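You operate a simulated robot arm through the tools that you are given. There is no shell and no other tool. Be economical: measure what you need, move in short steps, check, and stop when the job is done.

Carry out the task below with a simulated two-armed robot. There is one attempt and no reset: what you move stays moved.

## Task
Grease the pump motor's bearing.
Fine: dry hands. Move the plug only with the switch off: out to the plug rest, try the pump switch and leave it off. Wind the grease screw in till grease shows at the motor, half a turn more at most, then push the plug back home. Drop nothing.

It is judged by the outcome, as a careful person would: the job done as asked, and still so three seconds after it is handed in. It fails if anything else is knocked over, pushed out of place, dropped, spilled or broken.

## Robot
Two 6-joint arms with two-finger grippers on one trunk, on a base that drives. Base frame: it is fixed to the floor where the robot stands at the start and does not move with it; the origin is under the middle of the robot, x ahead of it, y to its left, z up. Readings come in cm, degrees, newtons and seconds.
The left shoulder is at the start at [6, 14.3, 89.4], the right one opposite. With the tool pointing down near the work surface each hand reaches from about 10 to 66 cm from the robot's upright axis, wherever it stands, measured 20 degrees to its own side. Places, roughly: blue lever [70, -50, 110]; limit knob [70, -30, 120]; pump motor [50, -110, 100]; yellow lever [70, -30, 110]. Payload 2.45 kg a hand.
The tool frame of a hand sits at the grasp point between the pads (the TCP): z along the fingers, y along the line on which they close. The tips reach 2.6 cm beyond it. Largest opening 9.6 cm; the body of the gripper starts 6.9 cm behind the TCP.
Orientation is told as [roll, pitch, yaw] about the base's x, y, z axes, in that order, counted from this pose: with the fingers straight down and closing along the base's y, the tool's x points along the base's -x, its y along +y and its z along -z.

## Interface
- The arms move only by the tool arm_command. It takes "left_increments", "right_increments" or both (then of equal length, played together; a hand with none holds still); each is a list that holds one entry, the list of rows, each a list of 7 numbers: the shift along the base's x, y, z in units of 200 mm (1.0 is 200 mm), then the turn, a rotation vector about the base's x, y, z in units of 120 degrees (1.0 is 120 degrees), then the finger opening in cm, from 0 to 9.6. In form: [[[dx, dy, dz, rx, ry, rz, jaw], ...]]. A call has 1 to 12 rows; each row is the pose to reach, as a shift and turn from the pose commanded when the call began. A call with a number of a shift or a turn outside -1 to 1 is refused whole. A row lasts 0.2 s, in which the tool goes at most 5 cm and 8.6 degrees; a call with a longer step from one row to the next is refused whole, and so is a gripper value outside its range. Where a pose cannot be reached the arm comes as near as it can. A force on the tool above 70 N (or 10 N above the force at the start of the call, whichever is more), or a blocked arm, ends the call early, and 0.2 s more pass. The fingers move at their own pace and stop on an object; they squeeze with about 23 N. The grip force told is the motor's: it shows also when the fingers shut on nothing. Time passes only in rows, and 0.2 s behind the last, so rows that repeat a pose let the fingers close. It gives the time, the measured TCP pose, the force on the tool (base axes), the opening and the grip force at its end, in the units of the frame above (readings bear some noise), with the torque about the TCP (base axes, N m) and any sound that the robot's microphone picked up.
- Cameras (640 x 400 px; columns grow to the right, rows downward): "scene" is now at [14.89, -1.96, 151.9]; the picture's right is [-0.23, -0.97, 0.00], its down [-0.53, 0.12, -0.84] and it looks along [0.82, -0.19, -0.54] (base axes); focal length 255 px, centre (320, 200). "left" rides on the left gripper at [8.2, -0.3, -9.8] in its tool frame; the picture's right is [0.04, 1.00, 0.00], its down [-0.73, 0.03, -0.68] and it looks along [-0.68, 0.03, 0.73] (tool axes); focal length 256 px, centre (320, 200). "right" rides on the right gripper at [8.1, 0.3, -9.8] in its tool frame; the picture's right is [-0.04, 1.00, 0.00], its down [-0.73, -0.03, -0.68] and it looks along [-0.68, -0.03, 0.73] (tool axes); focal length 256 px, centre (320, 200). There is no depth. A picture from a camera that has moved, and an enlarged one, comes with that camera's place and axes in the base frame and with its lens.
- grab_frame(camera): a new picture of that camera. No time passes.
- lift_body(by): slides the trunk up (or, below 0, down) by that many cm; the arms and the scene camera ride with it, the base frame stays. It gives what a move gives, with no picture.
- steer(legs): drives the robot by 1 to 6 legs, each [ahead, turn to the left] in cm and degrees, along the robot's own axes; the way and the turn of a leg run together, so that a leg with both is an arc; at most 150 cm and 180 degrees a leg. The arms and the cameras ride along, it lands a little off, and it stops where it bumps. It gives what a move gives.
- head_to(pan, tilt): turns the head with the scene camera to pan (to the left, within 86 degrees either way) and tilt (down, from -29 to 69), counted from straight ahead of the robot. It gives what a move gives.
- enlarge(camera, box): a new picture of the part [left, top, right, bottom] of that camera's present view, enlarged. No time passes.
- finish_job(): hands the job in; it is judged then, once.

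Go step by step. Nothing tells you exact positions but the pictures and the camera data: compare them with the known pose of the tool, close in by small moves and look again before you grip or let go. The budget is 120 turns and 92 pictures, counting those below and the enlarged ones. Unless the task says otherwise, let go and move clear before handing in.

The tools are called after "Request:" as a command line: name --argument value ..., lists and objects as JSON in quotes. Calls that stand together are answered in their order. arm_command: Moves the arms, as the interface text tells. Its arguments: {"type":"object","properties":{"left_increments":{"type":"array"},"right_increments":{"type":"array"}},"required":[]} The other tools are called the same way: lift_body (by) slides the trunk up or down; steer (legs) drives the base; head_to (pan, tilt) turns the head that bears the scene camera; grab_frame (camera) takes a picture; enlarge (camera, box) takes an enlarged picture of a part of a camera's view; finish_job () hands the job in.

At the start:

```text
clock: 0.0
left_ee_pos: [42.44, 11.31, 124.47]
left_tool_rot: [0.0, 0.0, 0.2]
left_wrist_force: [-0.9, -0.5, -0.2]
left_wrist_torque: [-0.01, -0.01, -0.01]
left_width: 9.58
left_grip_force: 0.1
right_ee_pos: [42.3, -27.96, 127.38]
right_tool_rot: [-0.1, 0.0, 0.2]
right_wrist_force: [0.8, -0.6, 0.1]
right_wrist_torque: [-0.02, 0.03, 0.0]
right_width: 9.59
right_grip_force: 0.1
trunk travel left (down, up): [-51.9, 7.1]
robot x, y, heading: [-0.05, 0.11, 0.2]
head pan, tilt: [-13.0, 33.0]
```

scene: 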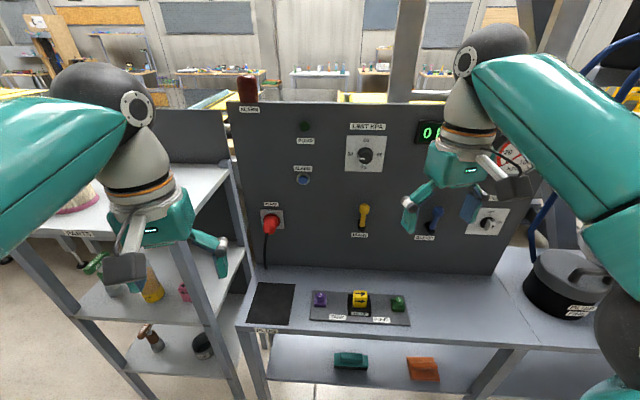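
right: 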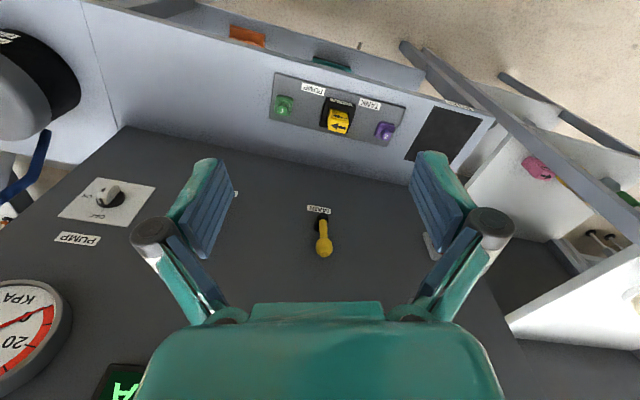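
left: 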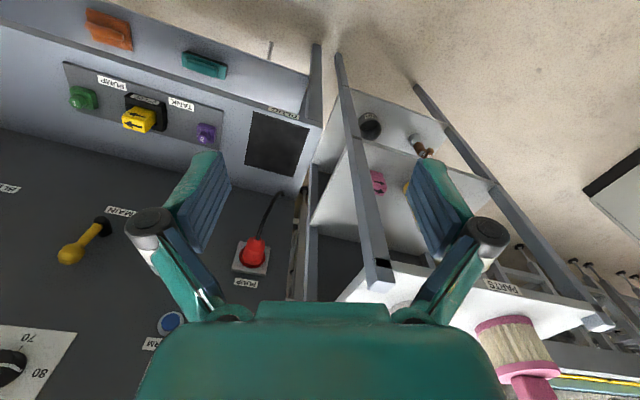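

I see a panel with a red plug in its socket, levers, a pump switch on the right, and a plug rest area perhaps on the shelf. I'll look closer first, and turn the head towards the motor on the right.

Request:
enlarge --camera "scene" --box '[220, 60, 420, 340]'

Request:
enlarge --camera "scene" --box '[380, 80, 640, 340]'

Request:
head_to --pan -65 --tilt 25

Request:
grab_frame --camera "scene"

```text
1.43 times, centred on (320, 200) of scene
camera zoom: at [14.89, -1.96, 151.9], right [-0.23, -0.97, 0.0], down [-0.53, 0.12, -0.84], along [0.82, -0.19, -0.54], focal length 365 px, centre (320, 200)
```

zoom: 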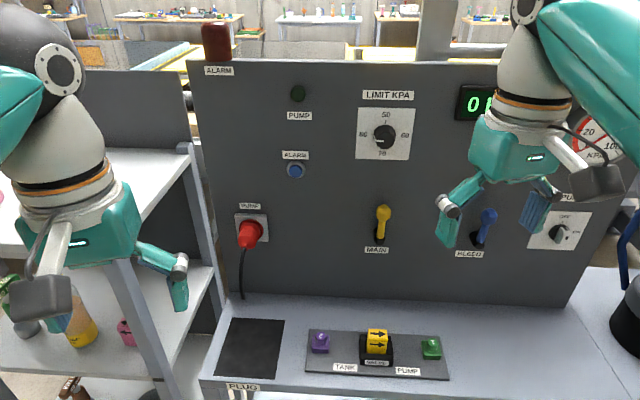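

```text
1.54 times, centred on (510, 210) of scene
camera zoom: at [14.89, -1.96, 151.9], right [-0.23, -0.97, 0.0], down [-0.53, 0.12, -0.84], along [0.82, -0.19, -0.54], focal length 393 px, centre (28, 185)
```

zoom: 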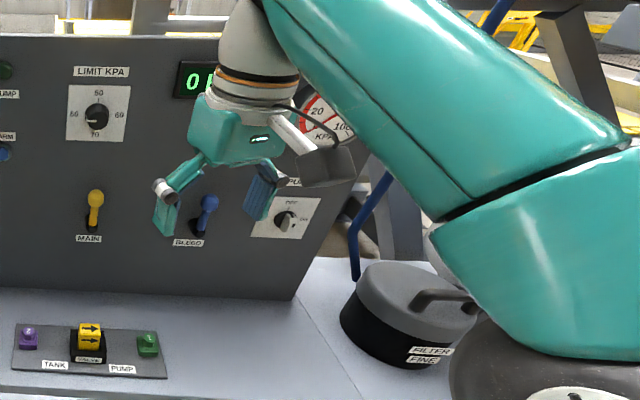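

```text
clock: 1.2
left_ee_pos: [42.48, 11.33, 124.52]
left_tool_rot: [0.0, -0.2, 0.2]
left_wrist_force: [1.2, -0.1, 0.1]
left_wrist_torque: [0.03, 0.0, 0.0]
left_width: 9.61
left_grip_force: 0.0
right_ee_pos: [42.14, -27.86, 127.4]
right_tool_rot: [0.0, 0.0, 0.1]
right_wrist_force: [0.1, -0.5, 0.8]
right_wrist_torque: [-0.02, 0.01, -0.04]
right_width: 9.6
right_grip_force: 0.0
trunk travel left (down, up): [-51.9, 7.1]
robot x, y, heading: [0.42, 0.11, 0.4]
head pan, tilt: [-65.0, 25.0]
```

```text
86 pictures are left
camera scene: at [10.11, -8.3, 153.17], right [-0.91, -0.42, 0.0], down [-0.18, 0.38, -0.91], along [0.38, -0.82, -0.42], focal length 255 px, centre (320, 200)
```

scene: 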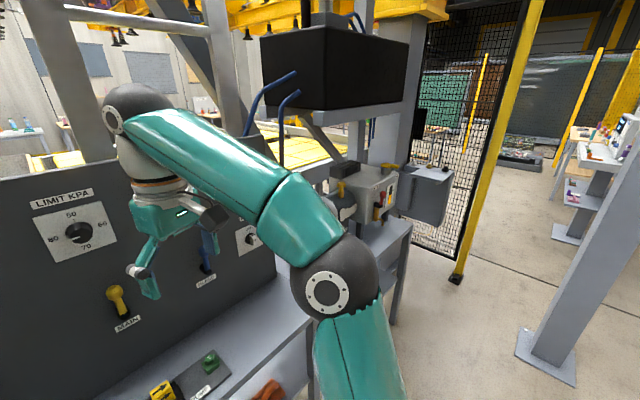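

Request:
enlarge --camera "scene" --box '[310, 130, 470, 270]'

Request:
enlarge --camera "left" --box '[180, 80, 420, 320]'

```text
2.86 times, centred on (390, 200) of scene
camera zoom: at [10.11, -8.3, 153.17], right [-0.91, -0.42, 0.0], down [-0.18, 0.38, -0.91], along [0.38, -0.82, -0.42], focal length 729 px, centre (120, 200)
```

zoom: 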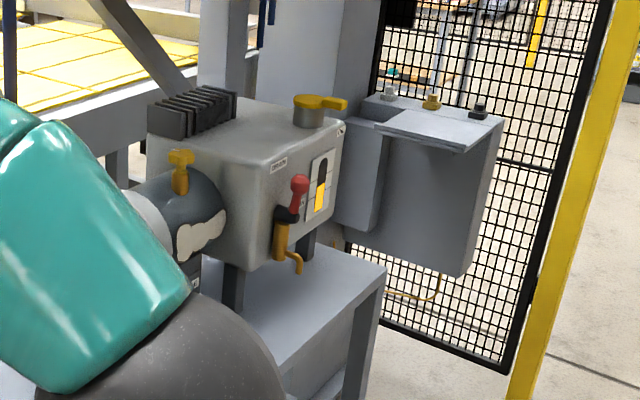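

```text
1.67 times, centred on (300, 200) of left
camera zoom: at [34.21, 10.97, 134.32], right [-0.04, 1.0, 0.0], down [0.73, 0.03, 0.68], along [0.68, 0.03, -0.73], focal length 427 px, centre (353, 200)
```

zoom: 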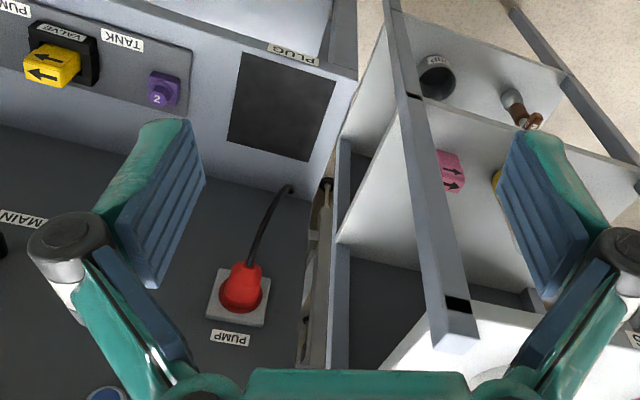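

Request:
enlarge --camera "right" --box '[20, 150, 180, 270]'

Request:
head_to --pan -20 --tilt 45

Request:
grab_frame --camera "scene"

```text
3.33 times, centred on (100, 210) of right
camera zoom: at [34.12, -27.64, 137.25], right [0.04, 1.0, 0.0], down [0.73, -0.03, 0.68], along [0.68, -0.02, -0.73], focal length 853 px, centre (1053, 167)
```

zoom: 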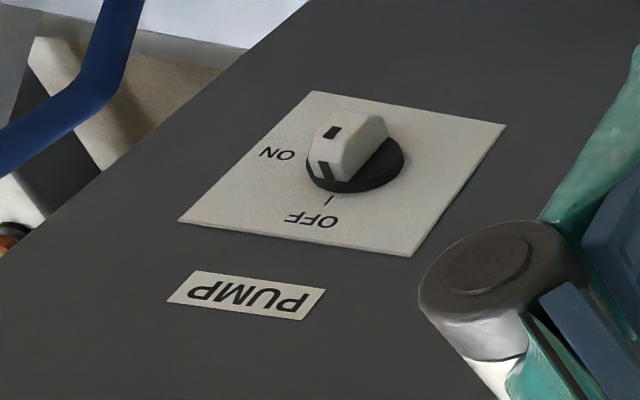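

```text
clock: 2.3
left_ee_pos: [42.46, 11.27, 124.62]
left_tool_rot: [0.0, -0.1, 0.2]
left_wrist_force: [0.1, -0.5, 0.1]
left_wrist_torque: [-0.05, 0.03, -0.02]
left_width: 9.58
left_grip_force: 0.1
right_ee_pos: [42.32, -27.88, 127.35]
right_tool_rot: [0.0, 0.0, 0.2]
right_wrist_force: [0.8, 0.1, -0.3]
right_wrist_torque: [0.01, -0.02, 0.01]
right_width: 9.61
right_grip_force: 0.1
trunk travel left (down, up): [-51.9, 7.1]
robot x, y, heading: [0.14, -0.29, 0.1]
head pan, tilt: [-20.0, 45.0]
```

```text
82 pictures are left
camera scene: at [13.85, -2.74, 150.11], right [-0.34, -0.94, 0.0], down [-0.66, 0.24, -0.71], along [0.66, -0.24, -0.71], focal length 255 px, centre (320, 200)
```

scene: 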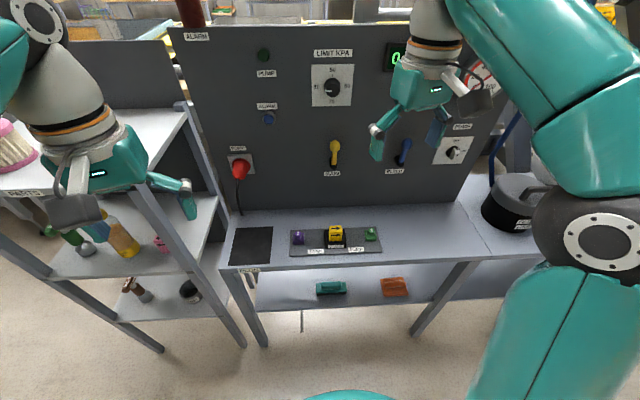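

Request:
arm_command --left_increments '[[[0.07, -0.09, -0.1, 0, -0.0625, 0, 9.6], [0.14, -0.18, -0.2, 0, -0.125, 0, 9.6], [0.21, -0.27, -0.3, 0, -0.1875, 0, 9.6], [0.28, -0.36, -0.4, 0, -0.25, 0, 9.6], [0.35, -0.45, -0.5, 0, -0.3125, 0, 9.6], [0.4, -0.55, -0.6, 0, -0.375, 0, 9.6]]]' --right_increments '[[[0.03, -0.16, -0.08, 0, -0.0625, 0, 9.6], [0.06, -0.32, -0.16, 0, -0.125, 0, 9.6], [0.09, -0.48, -0.24, 0, -0.1875, 0, 9.6], [0.12, -0.64, -0.32, 0, -0.25, 0, 9.6], [0.15, -0.8, -0.4, 0, -0.3125, 0, 9.6], [0.18, -0.96, -0.5, 0, -0.375, 0, 9.6]]]'

Request:
grab_frame --camera "left"

Request:
grab_frame --camera "right"

```text
clock: 3.7
left_ee_pos: [50.56, 0.17, 112.47]
left_tool_rot: [-0.3, -45.1, 0.3]
left_wrist_force: [-0.2, -1.0, -0.1]
left_wrist_torque: [0.02, 0.01, 0.01]
left_width: 9.59
left_grip_force: 0.1
right_ee_pos: [45.67, -47.45, 117.44]
right_tool_rot: [-0.3, -45.0, 0.2]
right_wrist_force: [0.6, -0.3, -0.3]
right_wrist_torque: [0.01, 0.07, 0.01]
right_width: 9.61
right_grip_force: 0.1
trunk travel left (down, up): [-51.9, 7.1]
robot x, y, heading: [-0.42, 0.33, -0.1]
head pan, tilt: [-20.0, 45.0]
```

```text
81 pictures are left
camera left: at [37.77, -0.12, 113.55], right [-0.03, 1.0, -0.03], down [0.04, 0.03, 1.0], along [1.0, 0.03, -0.04], focal length 256 px, centre (320, 200)
```

left: 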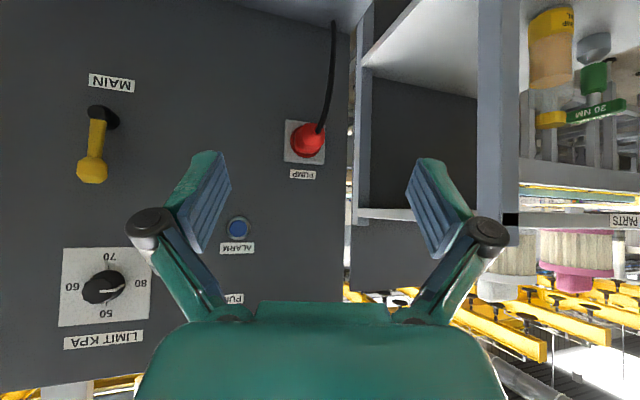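

```text
80 pictures are left
camera right: at [33.06, -47.04, 118.61], right [0.03, 1.0, 0.03], down [0.04, -0.03, 1.0], along [1.0, -0.03, -0.04], focal length 256 px, centre (320, 200)
```

right: 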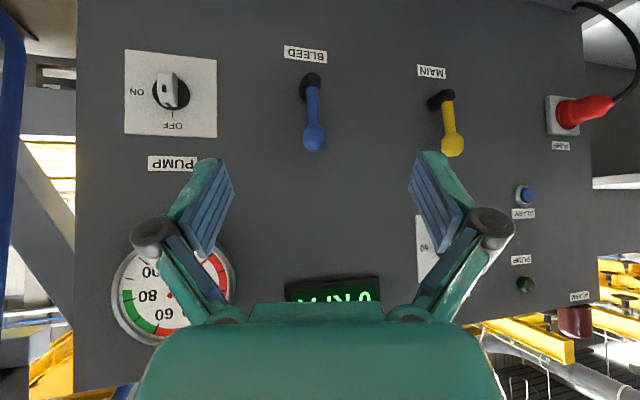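

Request:
enlarge --camera "right" --box '[110, 40, 230, 180]'

Request:
enlarge --camera "left" --box '[260, 60, 380, 200]'

Request:
enlarge --camera "scene" --box '[200, 120, 360, 300]'

```text
2.86 times, centred on (170, 110) of right
camera zoom: at [33.06, -47.04, 118.61], right [0.03, 1.0, 0.03], down [0.04, -0.03, 1.0], along [1.0, -0.03, -0.04], focal length 731 px, centre (749, 457)
```

zoom: 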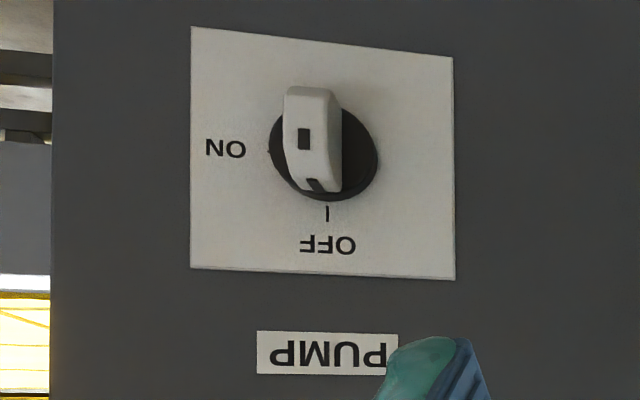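

```text
2.86 times, centred on (320, 130) of left
camera zoom: at [37.77, -0.12, 113.55], right [-0.03, 1.0, -0.03], down [0.04, 0.03, 1.0], along [1.0, 0.03, -0.04], focal length 731 px, centre (320, 400)
```

zoom: 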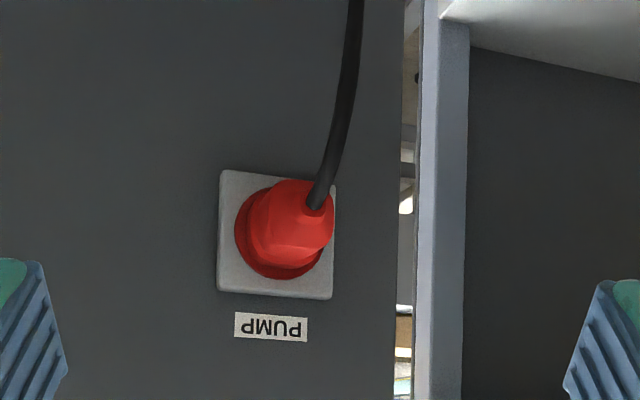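

```text
2.22 times, centred on (280, 210) of scene
camera zoom: at [13.9, -2.87, 150.11], right [-0.34, -0.94, 0.0], down [-0.67, 0.24, -0.71], along [0.66, -0.24, -0.71], focal length 567 px, centre (409, 178)
```

zoom: 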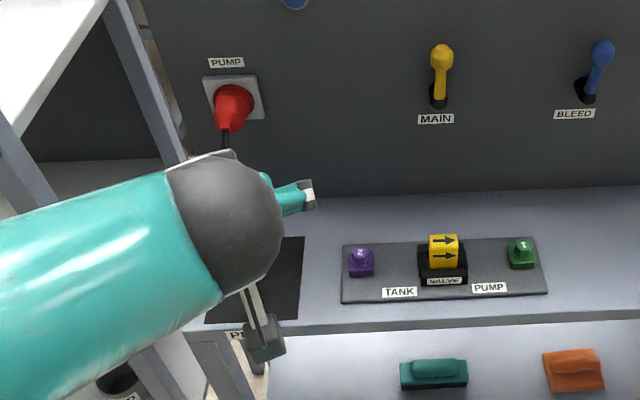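

The switch points to OFF, and the plug sits near [80,-1,102] on a panel that seems yawed about 15 degrees. I'll tuck the hands back and drive a bit closer, facing the panel.

Request:
arm_command --left_increments '[[[-0.1, 0.05, 0, 0, 0, 0, 9.6], [-0.2, 0.1, 0, 0, 0, 0, 9.6], [-0.3, 0.15, 0, 0, 0, 0, 9.6], [-0.4, 0.2, 0, 0, 0, 0, 9.6]]]' --right_increments '[[[-0.1, 0.2, 0.05, 0, 0, 0, 9.6], [-0.2, 0.4, 0.1, 0, 0, 0, 9.6], [-0.3, 0.6, 0.1, 0, 0, 0, 9.6], [-0.3, 0.8, 0.1, 0, 0, 0, 9.6]]]'

Request:
steer --legs '[[15, -15]]'

Request:
head_to --pan 5 --tilt 50

Request:
grab_frame --camera "scene"

Request:
grab_frame --camera "left"

```text
clock: 4.7
left_ee_pos: [42.29, 4.41, 112.43]
left_tool_rot: [-0.3, -45.1, 0.5]
left_wrist_force: [-0.8, 1.1, 0.1]
left_wrist_torque: [0.0, 0.01, -0.02]
left_width: 9.61
left_grip_force: 0.1
right_ee_pos: [39.72, -31.29, 119.48]
right_tool_rot: [-0.3, -45.0, 0.4]
right_wrist_force: [0.3, -0.3, -0.3]
right_wrist_torque: [-0.01, 0.0, 0.03]
right_width: 9.62
right_grip_force: 0.1
trunk travel left (down, up): [-51.9, 7.1]
robot x, y, heading: [0.09, 0.06, 0.2]
head pan, tilt: [-20.0, 45.0]
```

```text
clock: 6.1
left_ee_pos: [56.98, -8.82, 112.45]
left_tool_rot: [-0.3, -45.1, -15.0]
left_wrist_force: [0.3, -0.4, -0.6]
left_wrist_torque: [0.0, 0.05, 0.05]
left_width: 9.63
left_grip_force: 0.0
right_ee_pos: [45.02, -42.63, 119.41]
right_tool_rot: [-0.2, -45.0, -15.0]
right_wrist_force: [0.4, 1.0, 0.1]
right_wrist_torque: [0.01, 0.03, -0.03]
right_width: 9.6
right_grip_force: 0.0
trunk travel left (down, up): [-51.9, 7.1]
robot x, y, heading: [15.42, -1.51, -15.4]
head pan, tilt: [-20.0, 45.0]
```

```text
clock: 7.0
left_ee_pos: [56.86, -8.91, 112.6]
left_tool_rot: [-0.2, -45.2, -15.0]
left_wrist_force: [0.1, -0.6, 0.6]
left_wrist_torque: [0.0, 0.0, 0.0]
left_width: 9.59
left_grip_force: 0.0
right_ee_pos: [45.13, -42.64, 119.47]
right_tool_rot: [-0.3, -45.0, -15.0]
right_wrist_force: [0.7, -0.2, 0.3]
right_wrist_torque: [0.01, 0.01, 0.0]
right_width: 9.62
right_grip_force: 0.1
trunk travel left (down, up): [-51.9, 7.1]
robot x, y, heading: [15.03, -1.48, -15.4]
head pan, tilt: [5.0, 50.0]
```

```text
76 pictures are left
camera scene: at [28.63, -4.36, 149.42], right [-0.18, -0.98, 0.0], down [-0.75, 0.14, -0.64], along [0.63, -0.12, -0.77], focal length 255 px, centre (320, 200)
```

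scene: 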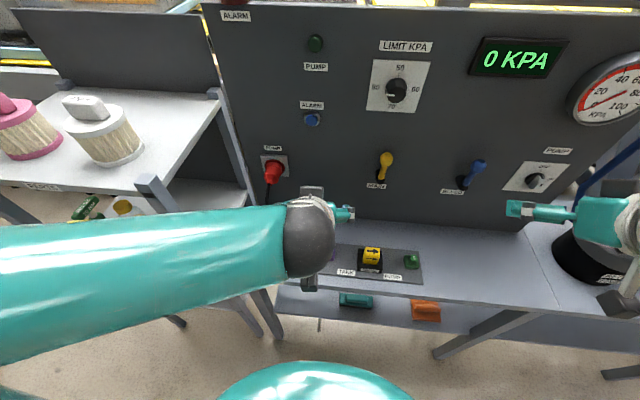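

```text
75 pictures are left
camera left: at [44.52, -5.84, 113.67], right [0.23, 0.97, -0.03], down [0.04, 0.02, 1.0], along [0.97, -0.23, -0.04], focal length 256 px, centre (320, 200)
```

left: 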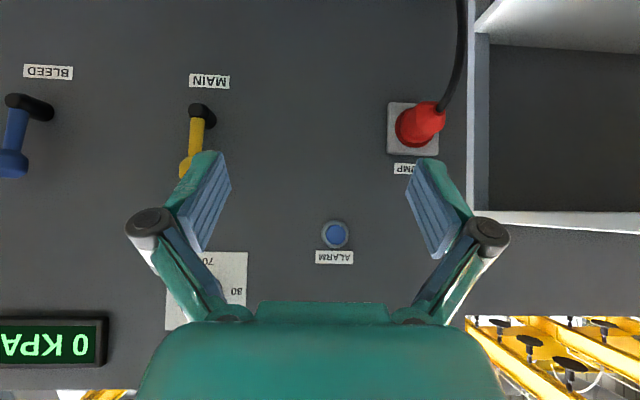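

The panel is now square to the robot (yaw about -15), and the plug is near [79,-0.5,101.5]. The table corner at about [66,20,115] needs clearance. I'll move the left hand to a standoff in front of the plug.

Request:
arm_command --left_increments '[[[0.1, 0.11, -0.1, 0, 0, 0, 9.6], [0.2, 0.22, -0.2, 0, 0, 0, 9.6], [0.3, 0.33, -0.3, 0, 0, 0, 9.6], [0.4, 0.44, -0.4, 0, 0, 0, 9.6], [0.5, 0.55, -0.475, 0, 0, 0, 9.6], [0.55, 0.555, -0.475, 0, 0, 0, 9.6], [0.55, 0.555, -0.475, 0, 0, 0, 9.6]]]'

Request:
grab_frame --camera "left"

Request:
enlarge --camera "scene" --box '[180, 100, 420, 300]'

```text
clock: 8.6
left_ee_pos: [68.0, 2.44, 102.9]
left_tool_rot: [-0.2, -45.1, -14.9]
left_wrist_force: [0.1, 0.1, -0.4]
left_wrist_torque: [-0.01, 0.01, 0.03]
left_width: 9.57
left_grip_force: 0.1
right_ee_pos: [45.05, -42.52, 119.44]
right_tool_rot: [-0.1, -45.0, -15.0]
right_wrist_force: [0.1, -0.6, -0.5]
right_wrist_torque: [0.01, -0.01, -0.03]
right_width: 9.61
right_grip_force: 0.0
trunk travel left (down, up): [-51.9, 7.1]
robot x, y, heading: [14.79, -1.64, -15.4]
head pan, tilt: [5.0, 50.0]
```

```text
74 pictures are left
camera left: at [55.6, 5.32, 104.07], right [0.23, 0.97, -0.03], down [0.04, 0.02, 1.0], along [0.97, -0.23, -0.04], focal length 256 px, centre (320, 200)
```

left: 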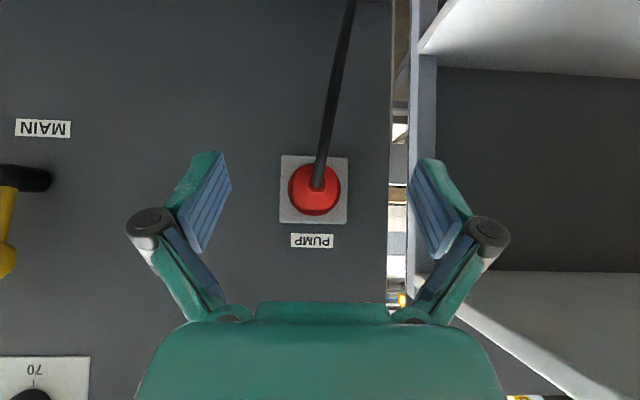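

```text
2.00 times, centred on (300, 200) of scene
camera zoom: at [28.63, -4.34, 149.42], right [-0.18, -0.98, 0.0], down [-0.75, 0.14, -0.64], along [0.63, -0.12, -0.77], focal length 510 px, centre (360, 200)
```

zoom: 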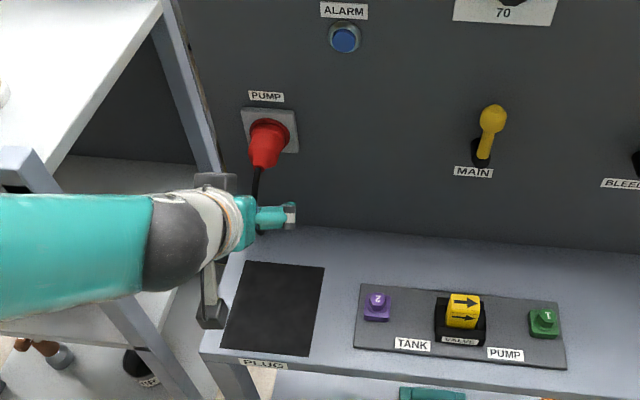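

The plug is nearly centred; I'll advance along the panel normal to a few cm short, then look.

Request:
arm_command --left_increments '[[[0.11, -0.03, -0.03, 0, 0, 0, 9.6], [0.22, -0.07, -0.03, 0, 0, 0, 9.6], [0.33, -0.1, -0.03, 0, 0, 0, 9.6], [0.44, -0.135, -0.03, 0, 0, 0, 9.6], [0.44, -0.135, -0.03, 0, 0, 0, 9.6]]]'

Request:
grab_frame --camera "left"

Request:
enlarge --camera "scene" --box '[220, 120, 340, 240]'

```text
clock: 9.8
left_ee_pos: [76.57, -0.53, 102.32]
left_tool_rot: [-0.3, -45.1, -14.8]
left_wrist_force: [0.2, 0.1, -0.4]
left_wrist_torque: [-0.02, 0.01, 0.05]
left_width: 9.59
left_grip_force: 0.0
right_ee_pos: [44.97, -42.57, 119.48]
right_tool_rot: [-0.2, -45.0, -15.0]
right_wrist_force: [-0.1, 0.6, 0.2]
right_wrist_torque: [0.01, 0.0, 0.01]
right_width: 9.6
right_grip_force: 0.0
trunk travel left (down, up): [-51.9, 7.1]
robot x, y, heading: [15.21, -1.17, -15.5]
head pan, tilt: [5.0, 50.0]
```

```text
72 pictures are left
camera left: at [64.32, 2.52, 103.48], right [0.23, 0.97, -0.03], down [0.04, 0.02, 1.0], along [0.97, -0.23, -0.04], focal length 256 px, centre (320, 200)
```

left: 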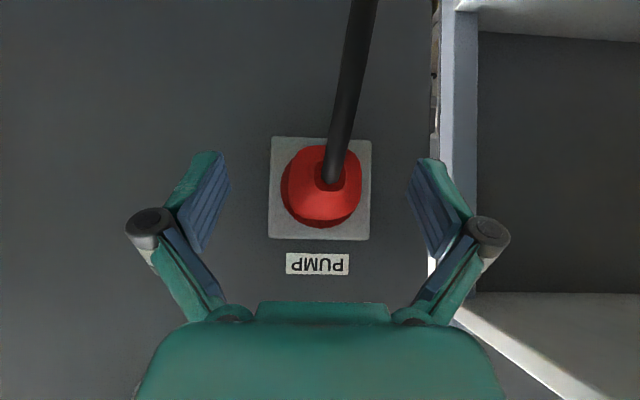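

```text
3.33 times, centred on (280, 180) of scene
camera zoom: at [28.59, -4.34, 149.43], right [-0.18, -0.98, 0.0], down [-0.75, 0.14, -0.64], along [0.63, -0.12, -0.77], focal length 851 px, centre (453, 267)
```

zoom: 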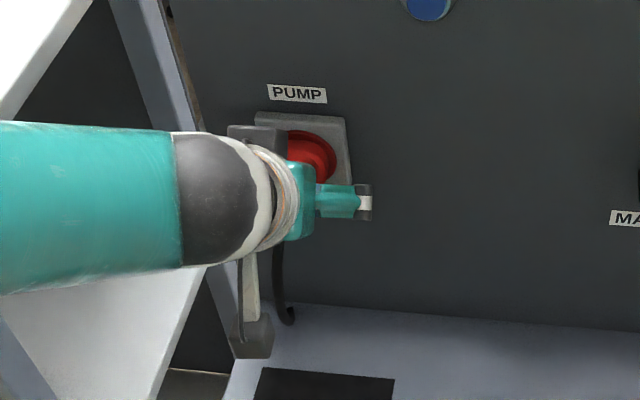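

Request:
arm_command --left_increments '[[[0.055, -0.015, 0, 0, 0, 0, 9.6], [0.108, -0.029, 0, 0, 0, 0, 9.6], [0.108, -0.029, 0, 0, 0, 0, 9.6], [0.108, -0.029, 0, 0, 0, 0, 6], [0.108, -0.029, 0, 0, 0, 0, 2], [0.108, -0.029, 0, 0, 0, 0, 2], [0.108, -0.029, 0, 0, 0, 0, 2], [0.108, -0.029, 0, 0, 0, 0, 2]]]'

Request:
grab_frame --camera "left"

```text
clock: 11.6
left_ee_pos: [79.04, -1.07, 102.37]
left_tool_rot: [-0.2, -45.1, -14.8]
left_wrist_force: [0.7, -0.6, 0.2]
left_wrist_torque: [0.0, -0.03, 0.01]
left_width: 3.74
left_grip_force: 23.4
right_ee_pos: [45.1, -42.69, 119.52]
right_tool_rot: [-0.1, -45.0, -15.1]
right_wrist_force: [0.0, 0.4, -0.8]
right_wrist_torque: [0.03, 0.0, 0.0]
right_width: 9.6
right_grip_force: 0.0
trunk travel left (down, up): [-51.9, 7.1]
robot x, y, heading: [15.19, -1.31, -15.5]
head pan, tilt: [5.0, 50.0]
heard: snap
```

```text
70 pictures are left
camera left: at [66.58, 1.93, 103.54], right [0.23, 0.97, -0.03], down [0.04, 0.02, 1.0], along [0.97, -0.23, -0.04], focal length 256 px, centre (320, 200)
```

left: 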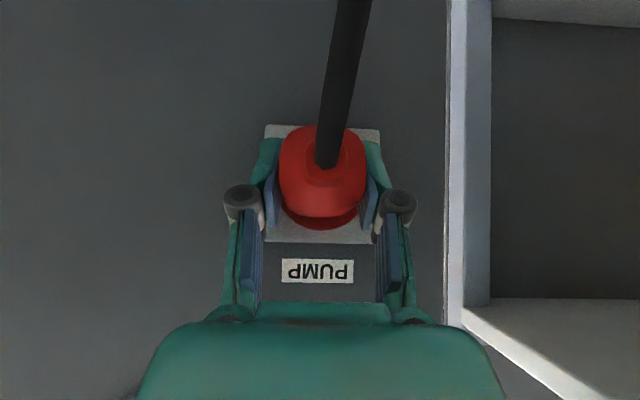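

The plug is gripped at 3.7 cm. Switch is off, so I pull it straight out along the panel normal.

Request:
arm_command --left_increments '[[[-0.024, 0.0065, 0, 0, 0, 0, 2], [-0.048, 0.013, 0, 0, 0, 0, 2], [-0.097, 0.026, 0, 0, 0, 0, 2], [-0.145, 0.039, 0, 0, 0, 0, 2], [-0.193, 0.052, 0, 0, 0, 0, 2], [-0.29, 0.078, 0, 0, 0, 0, 2], [-0.386, 0.103, 0, 0, 0, 0, 2], [-0.386, 0.103, 0, 0, 0, 0, 2]]]'

Request:
grab_frame --camera "left"

Request:
grab_frame --camera "scene"

```text
clock: 13.4
left_ee_pos: [71.0, 0.89, 102.11]
left_tool_rot: [-0.2, -45.2, -14.9]
left_wrist_force: [-0.6, 0.1, -0.4]
left_wrist_torque: [0.03, 0.0, -0.01]
left_width: 3.72
left_grip_force: 22.8
right_ee_pos: [45.16, -42.67, 119.52]
right_tool_rot: [-0.1, -45.0, -15.0]
right_wrist_force: [0.7, 0.7, 0.5]
right_wrist_torque: [0.0, 0.0, -0.01]
right_width: 9.6
right_grip_force: 0.0
trunk travel left (down, up): [-51.9, 7.1]
robot x, y, heading: [14.89, -1.28, -15.5]
head pan, tilt: [5.0, 50.0]
```

```text
69 pictures are left
camera left: at [58.63, 3.96, 103.4], right [0.23, 0.97, -0.03], down [0.04, 0.02, 1.0], along [0.97, -0.23, -0.04], focal length 256 px, centre (320, 200)
```

left: 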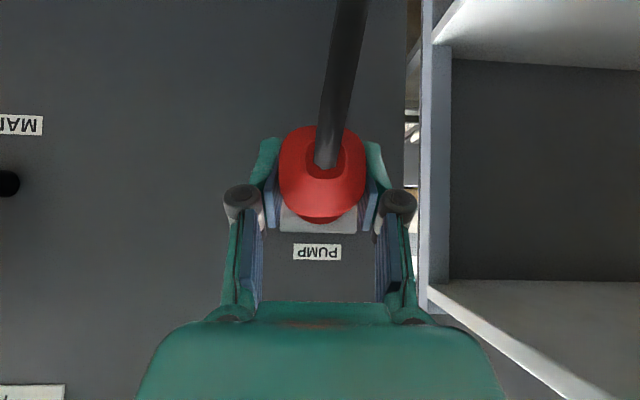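

```text
68 pictures are left
camera scene: at [28.67, -4.37, 149.42], right [-0.18, -0.98, 0.0], down [-0.75, 0.14, -0.64], along [0.63, -0.12, -0.77], focal length 255 px, centre (320, 200)
```

scene: 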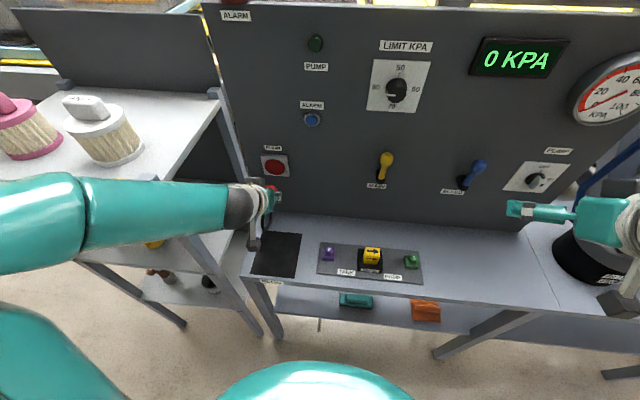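

The plug is out cleanly. The rest is the black mat with its centre near [66.5,1.5,81]; I'll lower the plug toward it and look.

Request:
arm_command --left_increments '[[[-0.05, 0.01, -0.12, 0, 0, 0, 2], [-0.1, 0.02, -0.24, 0, 0, 0, 2], [-0.15, 0.03, -0.36, 0, 0, 0, 2], [-0.2, 0.03, -0.48, 0, 0, 0, 2], [-0.22, 0.03, -0.6, 0, 0, 0, 2], [-0.22, 0.03, -0.7, 0, 0, 0, 2], [-0.22, 0.03, -0.7, 0, 0, 0, 2]]]'

Request:
grab_frame --camera "left"

Request:
enlarge --camera "scene" --box '[200, 160, 360, 320]'

```text
clock: 15.0
left_ee_pos: [66.64, 1.49, 88.42]
left_tool_rot: [-0.2, -45.2, -14.8]
left_wrist_force: [0.1, 0.3, 0.6]
left_wrist_torque: [0.0, -0.02, -0.01]
left_width: 3.76
left_grip_force: 23.3
right_ee_pos: [45.02, -42.52, 119.41]
right_tool_rot: [-0.2, -45.0, -15.0]
right_wrist_force: [0.2, -0.3, -0.3]
right_wrist_torque: [0.0, 0.0, -0.03]
right_width: 9.61
right_grip_force: 0.0
trunk travel left (down, up): [-51.9, 7.1]
robot x, y, heading: [14.93, -1.16, -15.4]
head pan, tilt: [5.0, 50.0]
```

```text
67 pictures are left
camera left: at [54.26, 4.51, 89.59], right [0.23, 0.97, -0.03], down [0.04, 0.02, 1.0], along [0.97, -0.23, -0.04], focal length 256 px, centre (320, 200)
```

left: 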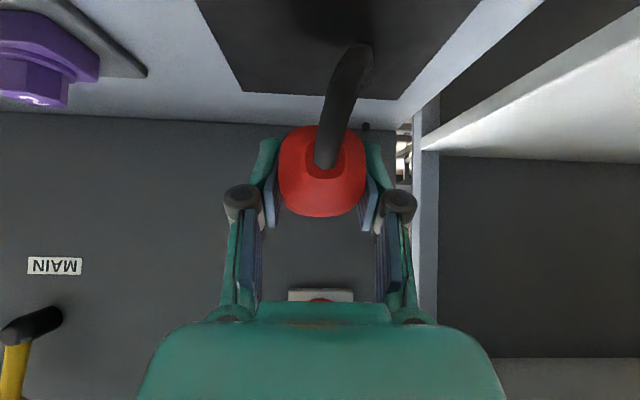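

```text
2.50 times, centred on (280, 240) of scene
camera zoom: at [28.61, -4.36, 149.43], right [-0.18, -0.98, 0.0], down [-0.75, 0.14, -0.64], along [0.63, -0.12, -0.77], focal length 638 px, centre (420, 100)
```

zoom: 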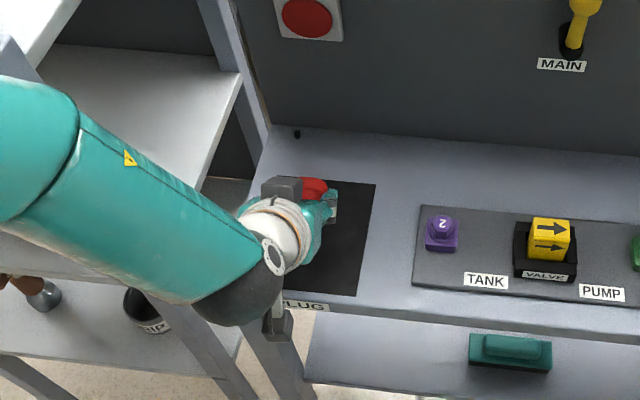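

Request:
arm_command --left_increments '[[[-0.03, 0, -0.08, 0, 0, 0, 2], [-0.06, 0, -0.15, 0, 0, 0, 2], [-0.06, 0, -0.2, 0, 0, 0, 2], [-0.06, 0, -0.22, 0, 0, 0, 2], [-0.06, 0, -0.22, 0, 0, 0, 2]]]'

Request:
grab_frame --camera "left"

```text
clock: 16.2
left_ee_pos: [65.48, 1.55, 83.99]
left_tool_rot: [-0.3, -45.1, -15.0]
left_wrist_force: [-0.6, -0.1, 0.0]
left_wrist_torque: [0.0, 0.02, 0.0]
left_width: 3.73
left_grip_force: 22.8
right_ee_pos: [45.07, -42.58, 119.47]
right_tool_rot: [-0.2, -45.0, -15.0]
right_wrist_force: [0.9, 0.5, -0.3]
right_wrist_torque: [-0.03, -0.01, 0.01]
right_width: 9.59
right_grip_force: 0.1
trunk travel left (down, up): [-51.9, 7.1]
robot x, y, heading: [15.52, -1.25, -15.4]
head pan, tilt: [5.0, 50.0]
```

```text
65 pictures are left
camera left: at [53.13, 4.64, 85.12], right [0.23, 0.97, -0.03], down [0.04, 0.02, 1.0], along [0.97, -0.23, -0.04], focal length 256 px, centre (320, 200)
```

left: 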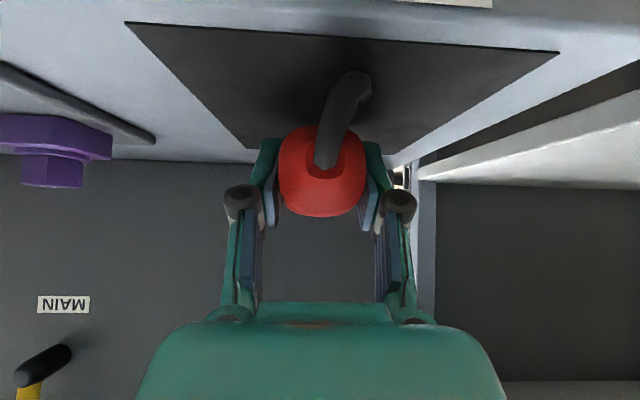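

Request:
arm_command --left_increments '[[[0, 0, -0.01, 0, 0, 0, 2], [0, 0, -0.02, 0, 0, 0, 2], [0, 0, -0.03, 0, 0, 0, 2], [0, 0, -0.03, 0, 0, 0, 2]]]'

```text
clock: 17.2
left_ee_pos: [65.57, 1.54, 83.36]
left_tool_rot: [-0.2, -45.0, -14.9]
left_wrist_force: [0.1, -0.1, 0.1]
left_wrist_torque: [-0.02, 0.02, 0.03]
left_width: 3.71
left_grip_force: 22.8
right_ee_pos: [45.01, -42.48, 119.6]
right_tool_rot: [-0.2, -45.0, -14.9]
right_wrist_force: [-0.1, -0.3, -0.1]
right_wrist_torque: [-0.01, 0.01, 0.02]
right_width: 9.61
right_grip_force: 0.1
trunk travel left (down, up): [-51.9, 7.1]
robot x, y, heading: [15.13, -1.5, -15.5]
head pan, tilt: [5.0, 50.0]
```

Request:
arm_command --left_increments '[[[0, 0, -0.01, 0, 0, 0, 2], [0, 0, -0.02, 0, 0, 0, 2], [0, 0, -0.025, 0, 0, 0, 2], [0, 0, -0.025, 0, 0, 0, 2]]]'

Request:
grab_frame --camera "left"

Request:
enlarge --camera "scene" --box '[220, 200, 320, 300]'

```text
clock: 18.2
left_ee_pos: [65.54, 1.62, 82.8]
left_tool_rot: [-0.1, -45.1, -14.9]
left_wrist_force: [0.3, -0.5, -0.2]
left_wrist_torque: [-0.01, -0.02, 0.0]
left_width: 3.73
left_grip_force: 22.9
right_ee_pos: [45.03, -42.62, 119.45]
right_tool_rot: [-0.2, -45.0, -15.0]
right_wrist_force: [-0.2, 0.3, -0.7]
right_wrist_torque: [0.0, -0.02, 0.0]
right_width: 9.59
right_grip_force: 0.1
trunk travel left (down, up): [-51.9, 7.1]
robot x, y, heading: [15.5, -1.43, -15.3]
head pan, tilt: [5.0, 50.0]
```

```text
64 pictures are left
camera left: at [53.12, 4.69, 84.06], right [0.23, 0.97, -0.03], down [0.04, 0.02, 1.0], along [0.97, -0.23, -0.04], focal length 256 px, centre (320, 200)
```

left: 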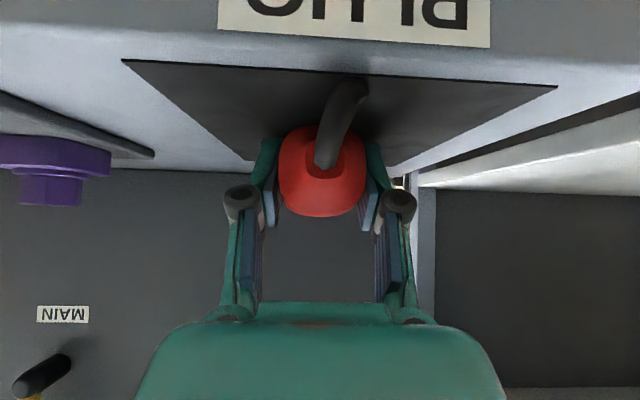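

```text
4.00 times, centred on (270, 250) of scene
camera zoom: at [28.65, -4.36, 149.42], right [-0.18, -0.98, 0.0], down [-0.75, 0.14, -0.64], along [0.63, -0.12, -0.77], focal length 1021 px, centre (520, 0)
```

zoom: 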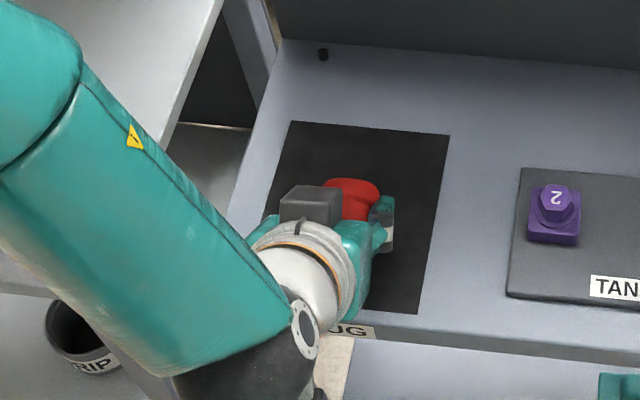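

Request:
arm_command --left_increments '[[[0, 0, -0.01, 0, 0, 0, 2], [0, 0, -0.02, 0, 0, 0, 2], [0, 0, -0.025, 0, 0, 0, 2], [0, 0, -0.025, 0, 0, 0, 2]]]'

```text
clock: 19.2
left_ee_pos: [65.43, 1.69, 82.73]
left_tool_rot: [-0.2, -45.5, -14.9]
left_wrist_force: [-3.3, 3.2, 22.9]
left_wrist_torque: [0.24, -0.21, 0.0]
left_width: 3.71
left_grip_force: 22.8
right_ee_pos: [44.76, -42.62, 119.61]
right_tool_rot: [0.0, -45.0, -15.0]
right_wrist_force: [1.1, 0.0, -0.5]
right_wrist_torque: [0.02, -0.03, 0.02]
right_width: 9.62
right_grip_force: 0.1
trunk travel left (down, up): [-51.9, 7.1]
robot x, y, heading: [14.85, -1.89, -15.1]
head pan, tilt: [5.0, 50.0]
```

Contact with the mat felt. I ease off the load and open the fingers, then back out along the tool axis.

Request:
arm_command --left_increments '[[[0, 0, 0.01, 0, 0, 0, 2], [0, 0, 0.02, 0, 0, 0, 2], [0, 0, 0.02, 0, 0, 0, 4], [0, 0, 0.02, 0, 0, 0, 5.5], [0, 0, 0.02, 0, 0, 0, 7.5], [0, 0, 0.02, 0, 0, 0, 8], [0, 0, 0.02, 0, 0, 0, 8]]]'

Request:
grab_frame --camera "left"

```text
clock: 20.8
left_ee_pos: [65.67, 1.59, 82.78]
left_tool_rot: [-0.1, -45.2, -14.9]
left_wrist_force: [0.4, 0.9, 0.7]
left_wrist_torque: [-0.01, 0.0, 0.01]
left_width: 8.01
left_grip_force: 0.0
right_ee_pos: [45.09, -42.55, 119.57]
right_tool_rot: [-0.3, -45.1, -15.0]
right_wrist_force: [0.3, 0.9, 0.7]
right_wrist_torque: [0.02, -0.01, 0.0]
right_width: 9.63
right_grip_force: 0.1
trunk travel left (down, up): [-51.9, 7.1]
robot x, y, heading: [15.27, -1.5, -15.3]
head pan, tilt: [5.0, 50.0]
```

```text
62 pictures are left
camera left: at [53.17, 4.65, 83.94], right [0.23, 0.97, -0.03], down [0.04, 0.02, 1.0], along [0.97, -0.23, -0.04], focal length 256 px, centre (320, 200)
```

left: 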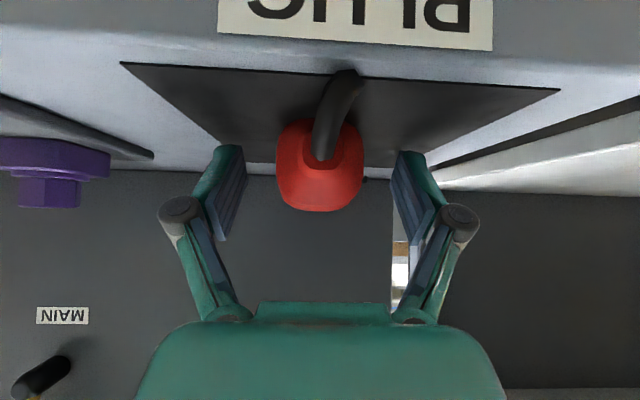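

Request:
arm_command --left_increments '[[[-0.05, 0.013, 0.05, 0, 0, 0, 8], [-0.15, 0.04, 0.155, 0, 0, 0, 8], [-0.25, 0.065, 0.26, 0, 0, 0, 8], [-0.35, 0.09, 0.4, 0, 0, 0, 8], [-0.45, 0.1, 0.58, 0, 0, 0, 8], [-0.55, 0.1, 0.75, 0, 0, 0, 8], [-0.65, 0.1, 0.9, 0, 0, 0, 8]]]'

Request:
grab_frame --camera "scene"

```text
clock: 22.4
left_ee_pos: [56.38, 0.88, 105.24]
left_tool_rot: [-0.2, -45.2, -14.9]
left_wrist_force: [0.0, 0.1, 0.0]
left_wrist_torque: [-0.05, -0.03, -0.02]
left_width: 8.01
left_grip_force: 0.0
left hand out of reach, approached as far as the arm can: row 2, 3, 4, 5, 6, 7
right_ee_pos: [44.91, -42.51, 119.45]
right_tool_rot: [-0.2, -45.1, -15.0]
right_wrist_force: [0.1, 0.2, -0.7]
right_wrist_torque: [0.0, -0.01, -0.02]
right_width: 9.59
right_grip_force: 0.0
trunk travel left (down, up): [-51.9, 7.1]
robot x, y, heading: [14.97, -1.35, -15.6]
head pan, tilt: [5.0, 50.0]
```

```text
61 pictures are left
camera scene: at [28.46, -4.27, 149.44], right [-0.18, -0.98, 0.0], down [-0.75, 0.14, -0.64], along [0.63, -0.12, -0.77], focal length 255 px, centre (320, 200)
```

scene: 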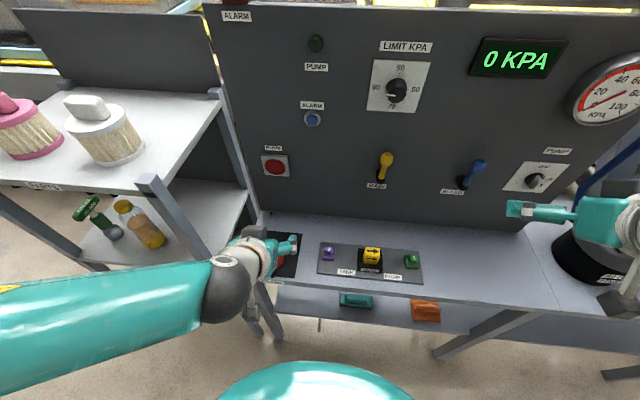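

The plug is resting on the mat. Next is the switch near [64,-67,102], too far for now; I back up, drive right, and face the panel again.

Request:
steer --legs '[[-15, 0], [0, -61.6], [37, 0], [0, 61.6]]'

Request:
head_to --pan -25 --tilt 45

Request:
grab_frame --camera "scene"

Request:
grab_frame --camera "right"

```text
clock: 26.7
left_ee_pos: [24.05, -32.15, 105.17]
left_tool_rot: [-0.1, -44.9, -74.2]
left_wrist_force: [-0.1, 0.2, -0.7]
left_wrist_torque: [0.03, -0.02, 0.04]
left_width: 7.98
left_grip_force: 0.1
right_ee_pos: [-19.26, -44.45, 119.6]
right_tool_rot: [-0.1, -45.2, -74.3]
right_wrist_force: [0.1, 0.2, -0.2]
right_wrist_torque: [0.01, -0.01, -0.01]
right_width: 9.57
right_grip_force: 0.1
trunk travel left (down, up): [-51.9, 7.1]
robot x, y, heading: [2.45, 2.89, -75.0]
head pan, tilt: [5.0, 50.0]
stopped in leg 2: the robot was blocked; the commanded pose is now the measured one
```

```text
clock: 27.6
left_ee_pos: [24.16, -32.12, 105.23]
left_tool_rot: [-0.2, -45.1, -74.1]
left_wrist_force: [0.0, -0.2, -0.1]
left_wrist_torque: [0.01, -0.02, -0.01]
left_width: 8.0
left_grip_force: 0.2
right_ee_pos: [-19.26, -44.37, 119.59]
right_tool_rot: [-0.1, -45.0, -74.3]
right_wrist_force: [-0.2, 0.9, 0.2]
right_wrist_torque: [-0.03, -0.02, 0.02]
right_width: 9.6
right_grip_force: 0.1
trunk travel left (down, up): [-51.9, 7.1]
robot x, y, heading: [2.84, 2.93, -74.9]
head pan, tilt: [-25.0, 45.0]
```

```text
60 pictures are left
camera scene: at [2.94, -10.92, 150.11], right [-0.99, 0.17, 0.0], down [0.12, 0.7, -0.71], along [-0.12, -0.7, -0.71], focal length 255 px, centre (320, 200)
```

scene: 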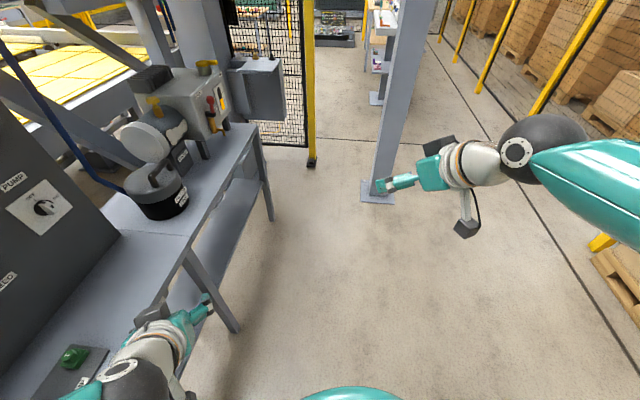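

```text
59 pictures are left
camera right: at [-22.24, -32.03, 120.75], right [0.97, 0.24, 0.03], down [-0.02, -0.04, 1.0], along [0.24, -0.97, -0.04], focal length 256 px, centre (320, 200)
```

right: 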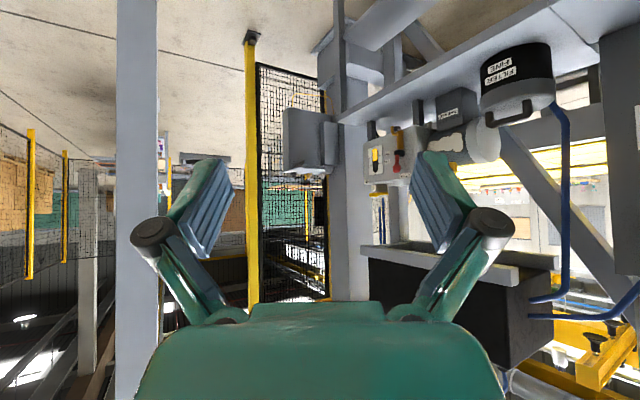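

The robot was blocked just short of finishing the turn; I look for what it touched before moving on.

Request:
head_to --pan 60 --tilt 60

Request:
grab_frame --camera "scene"

Request:
head_to --pan -60 --tilt 60

Request:
grab_frame --camera "scene"

```text
clock: 29.2
left_ee_pos: [24.0, -32.03, 105.14]
left_tool_rot: [-0.2, -45.1, -74.1]
left_wrist_force: [0.5, -0.4, 0.2]
left_wrist_torque: [0.01, 0.01, 0.01]
left_width: 8.01
left_grip_force: 0.1
right_ee_pos: [-19.27, -44.41, 119.7]
right_tool_rot: [-0.1, -44.9, -74.3]
right_wrist_force: [0.3, -0.1, 0.0]
right_wrist_torque: [-0.02, -0.01, 0.02]
right_width: 9.62
right_grip_force: 0.0
trunk travel left (down, up): [-51.9, 7.1]
robot x, y, heading: [2.38, 2.92, -74.8]
head pan, tilt: [60.0, 60.0]
```

```text
58 pictures are left
camera scene: at [10.74, -4.61, 148.17], right [-0.26, -0.97, 0.0], down [-0.84, 0.22, -0.5], along [0.48, -0.13, -0.87], focal length 255 px, centre (320, 200)
```

scene: 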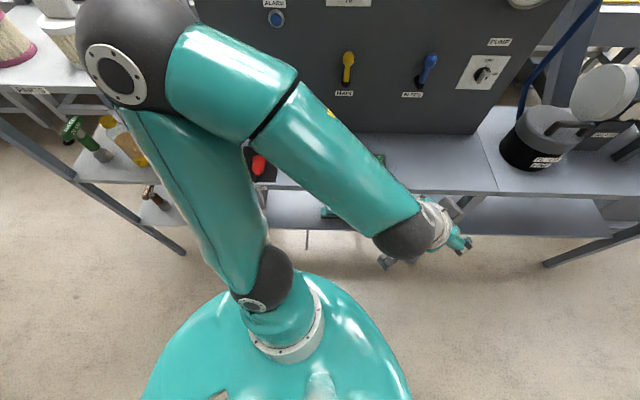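

```text
clock: 31.2
left_ee_pos: [24.06, -32.15, 105.21]
left_tool_rot: [-0.2, -45.1, -74.2]
left_wrist_force: [-0.4, -0.5, 0.2]
left_wrist_torque: [0.0, -0.01, -0.01]
left_width: 8.01
left_grip_force: 0.2
right_ee_pos: [-19.14, -44.41, 119.66]
right_tool_rot: [-0.1, -45.0, -74.2]
right_wrist_force: [-0.9, 0.5, -0.1]
right_wrist_torque: [-0.02, 0.02, -0.01]
right_width: 9.59
right_grip_force: 0.1
trunk travel left (down, up): [-51.9, 7.1]
robot x, y, heading: [2.49, 2.59, -74.8]
head pan, tilt: [-60.0, 60.0]
```

```text
57 pictures are left
camera scene: at [-0.39, -7.64, 148.17], right [-0.71, 0.7, 0.0], down [0.61, 0.62, -0.5], along [-0.35, -0.35, -0.87], focal length 255 px, centre (320, 200)
```

scene: 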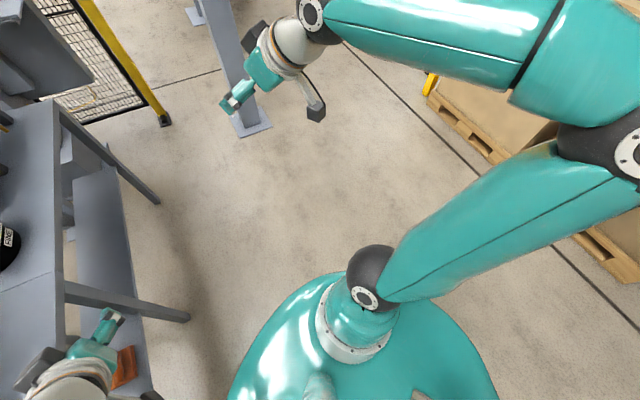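

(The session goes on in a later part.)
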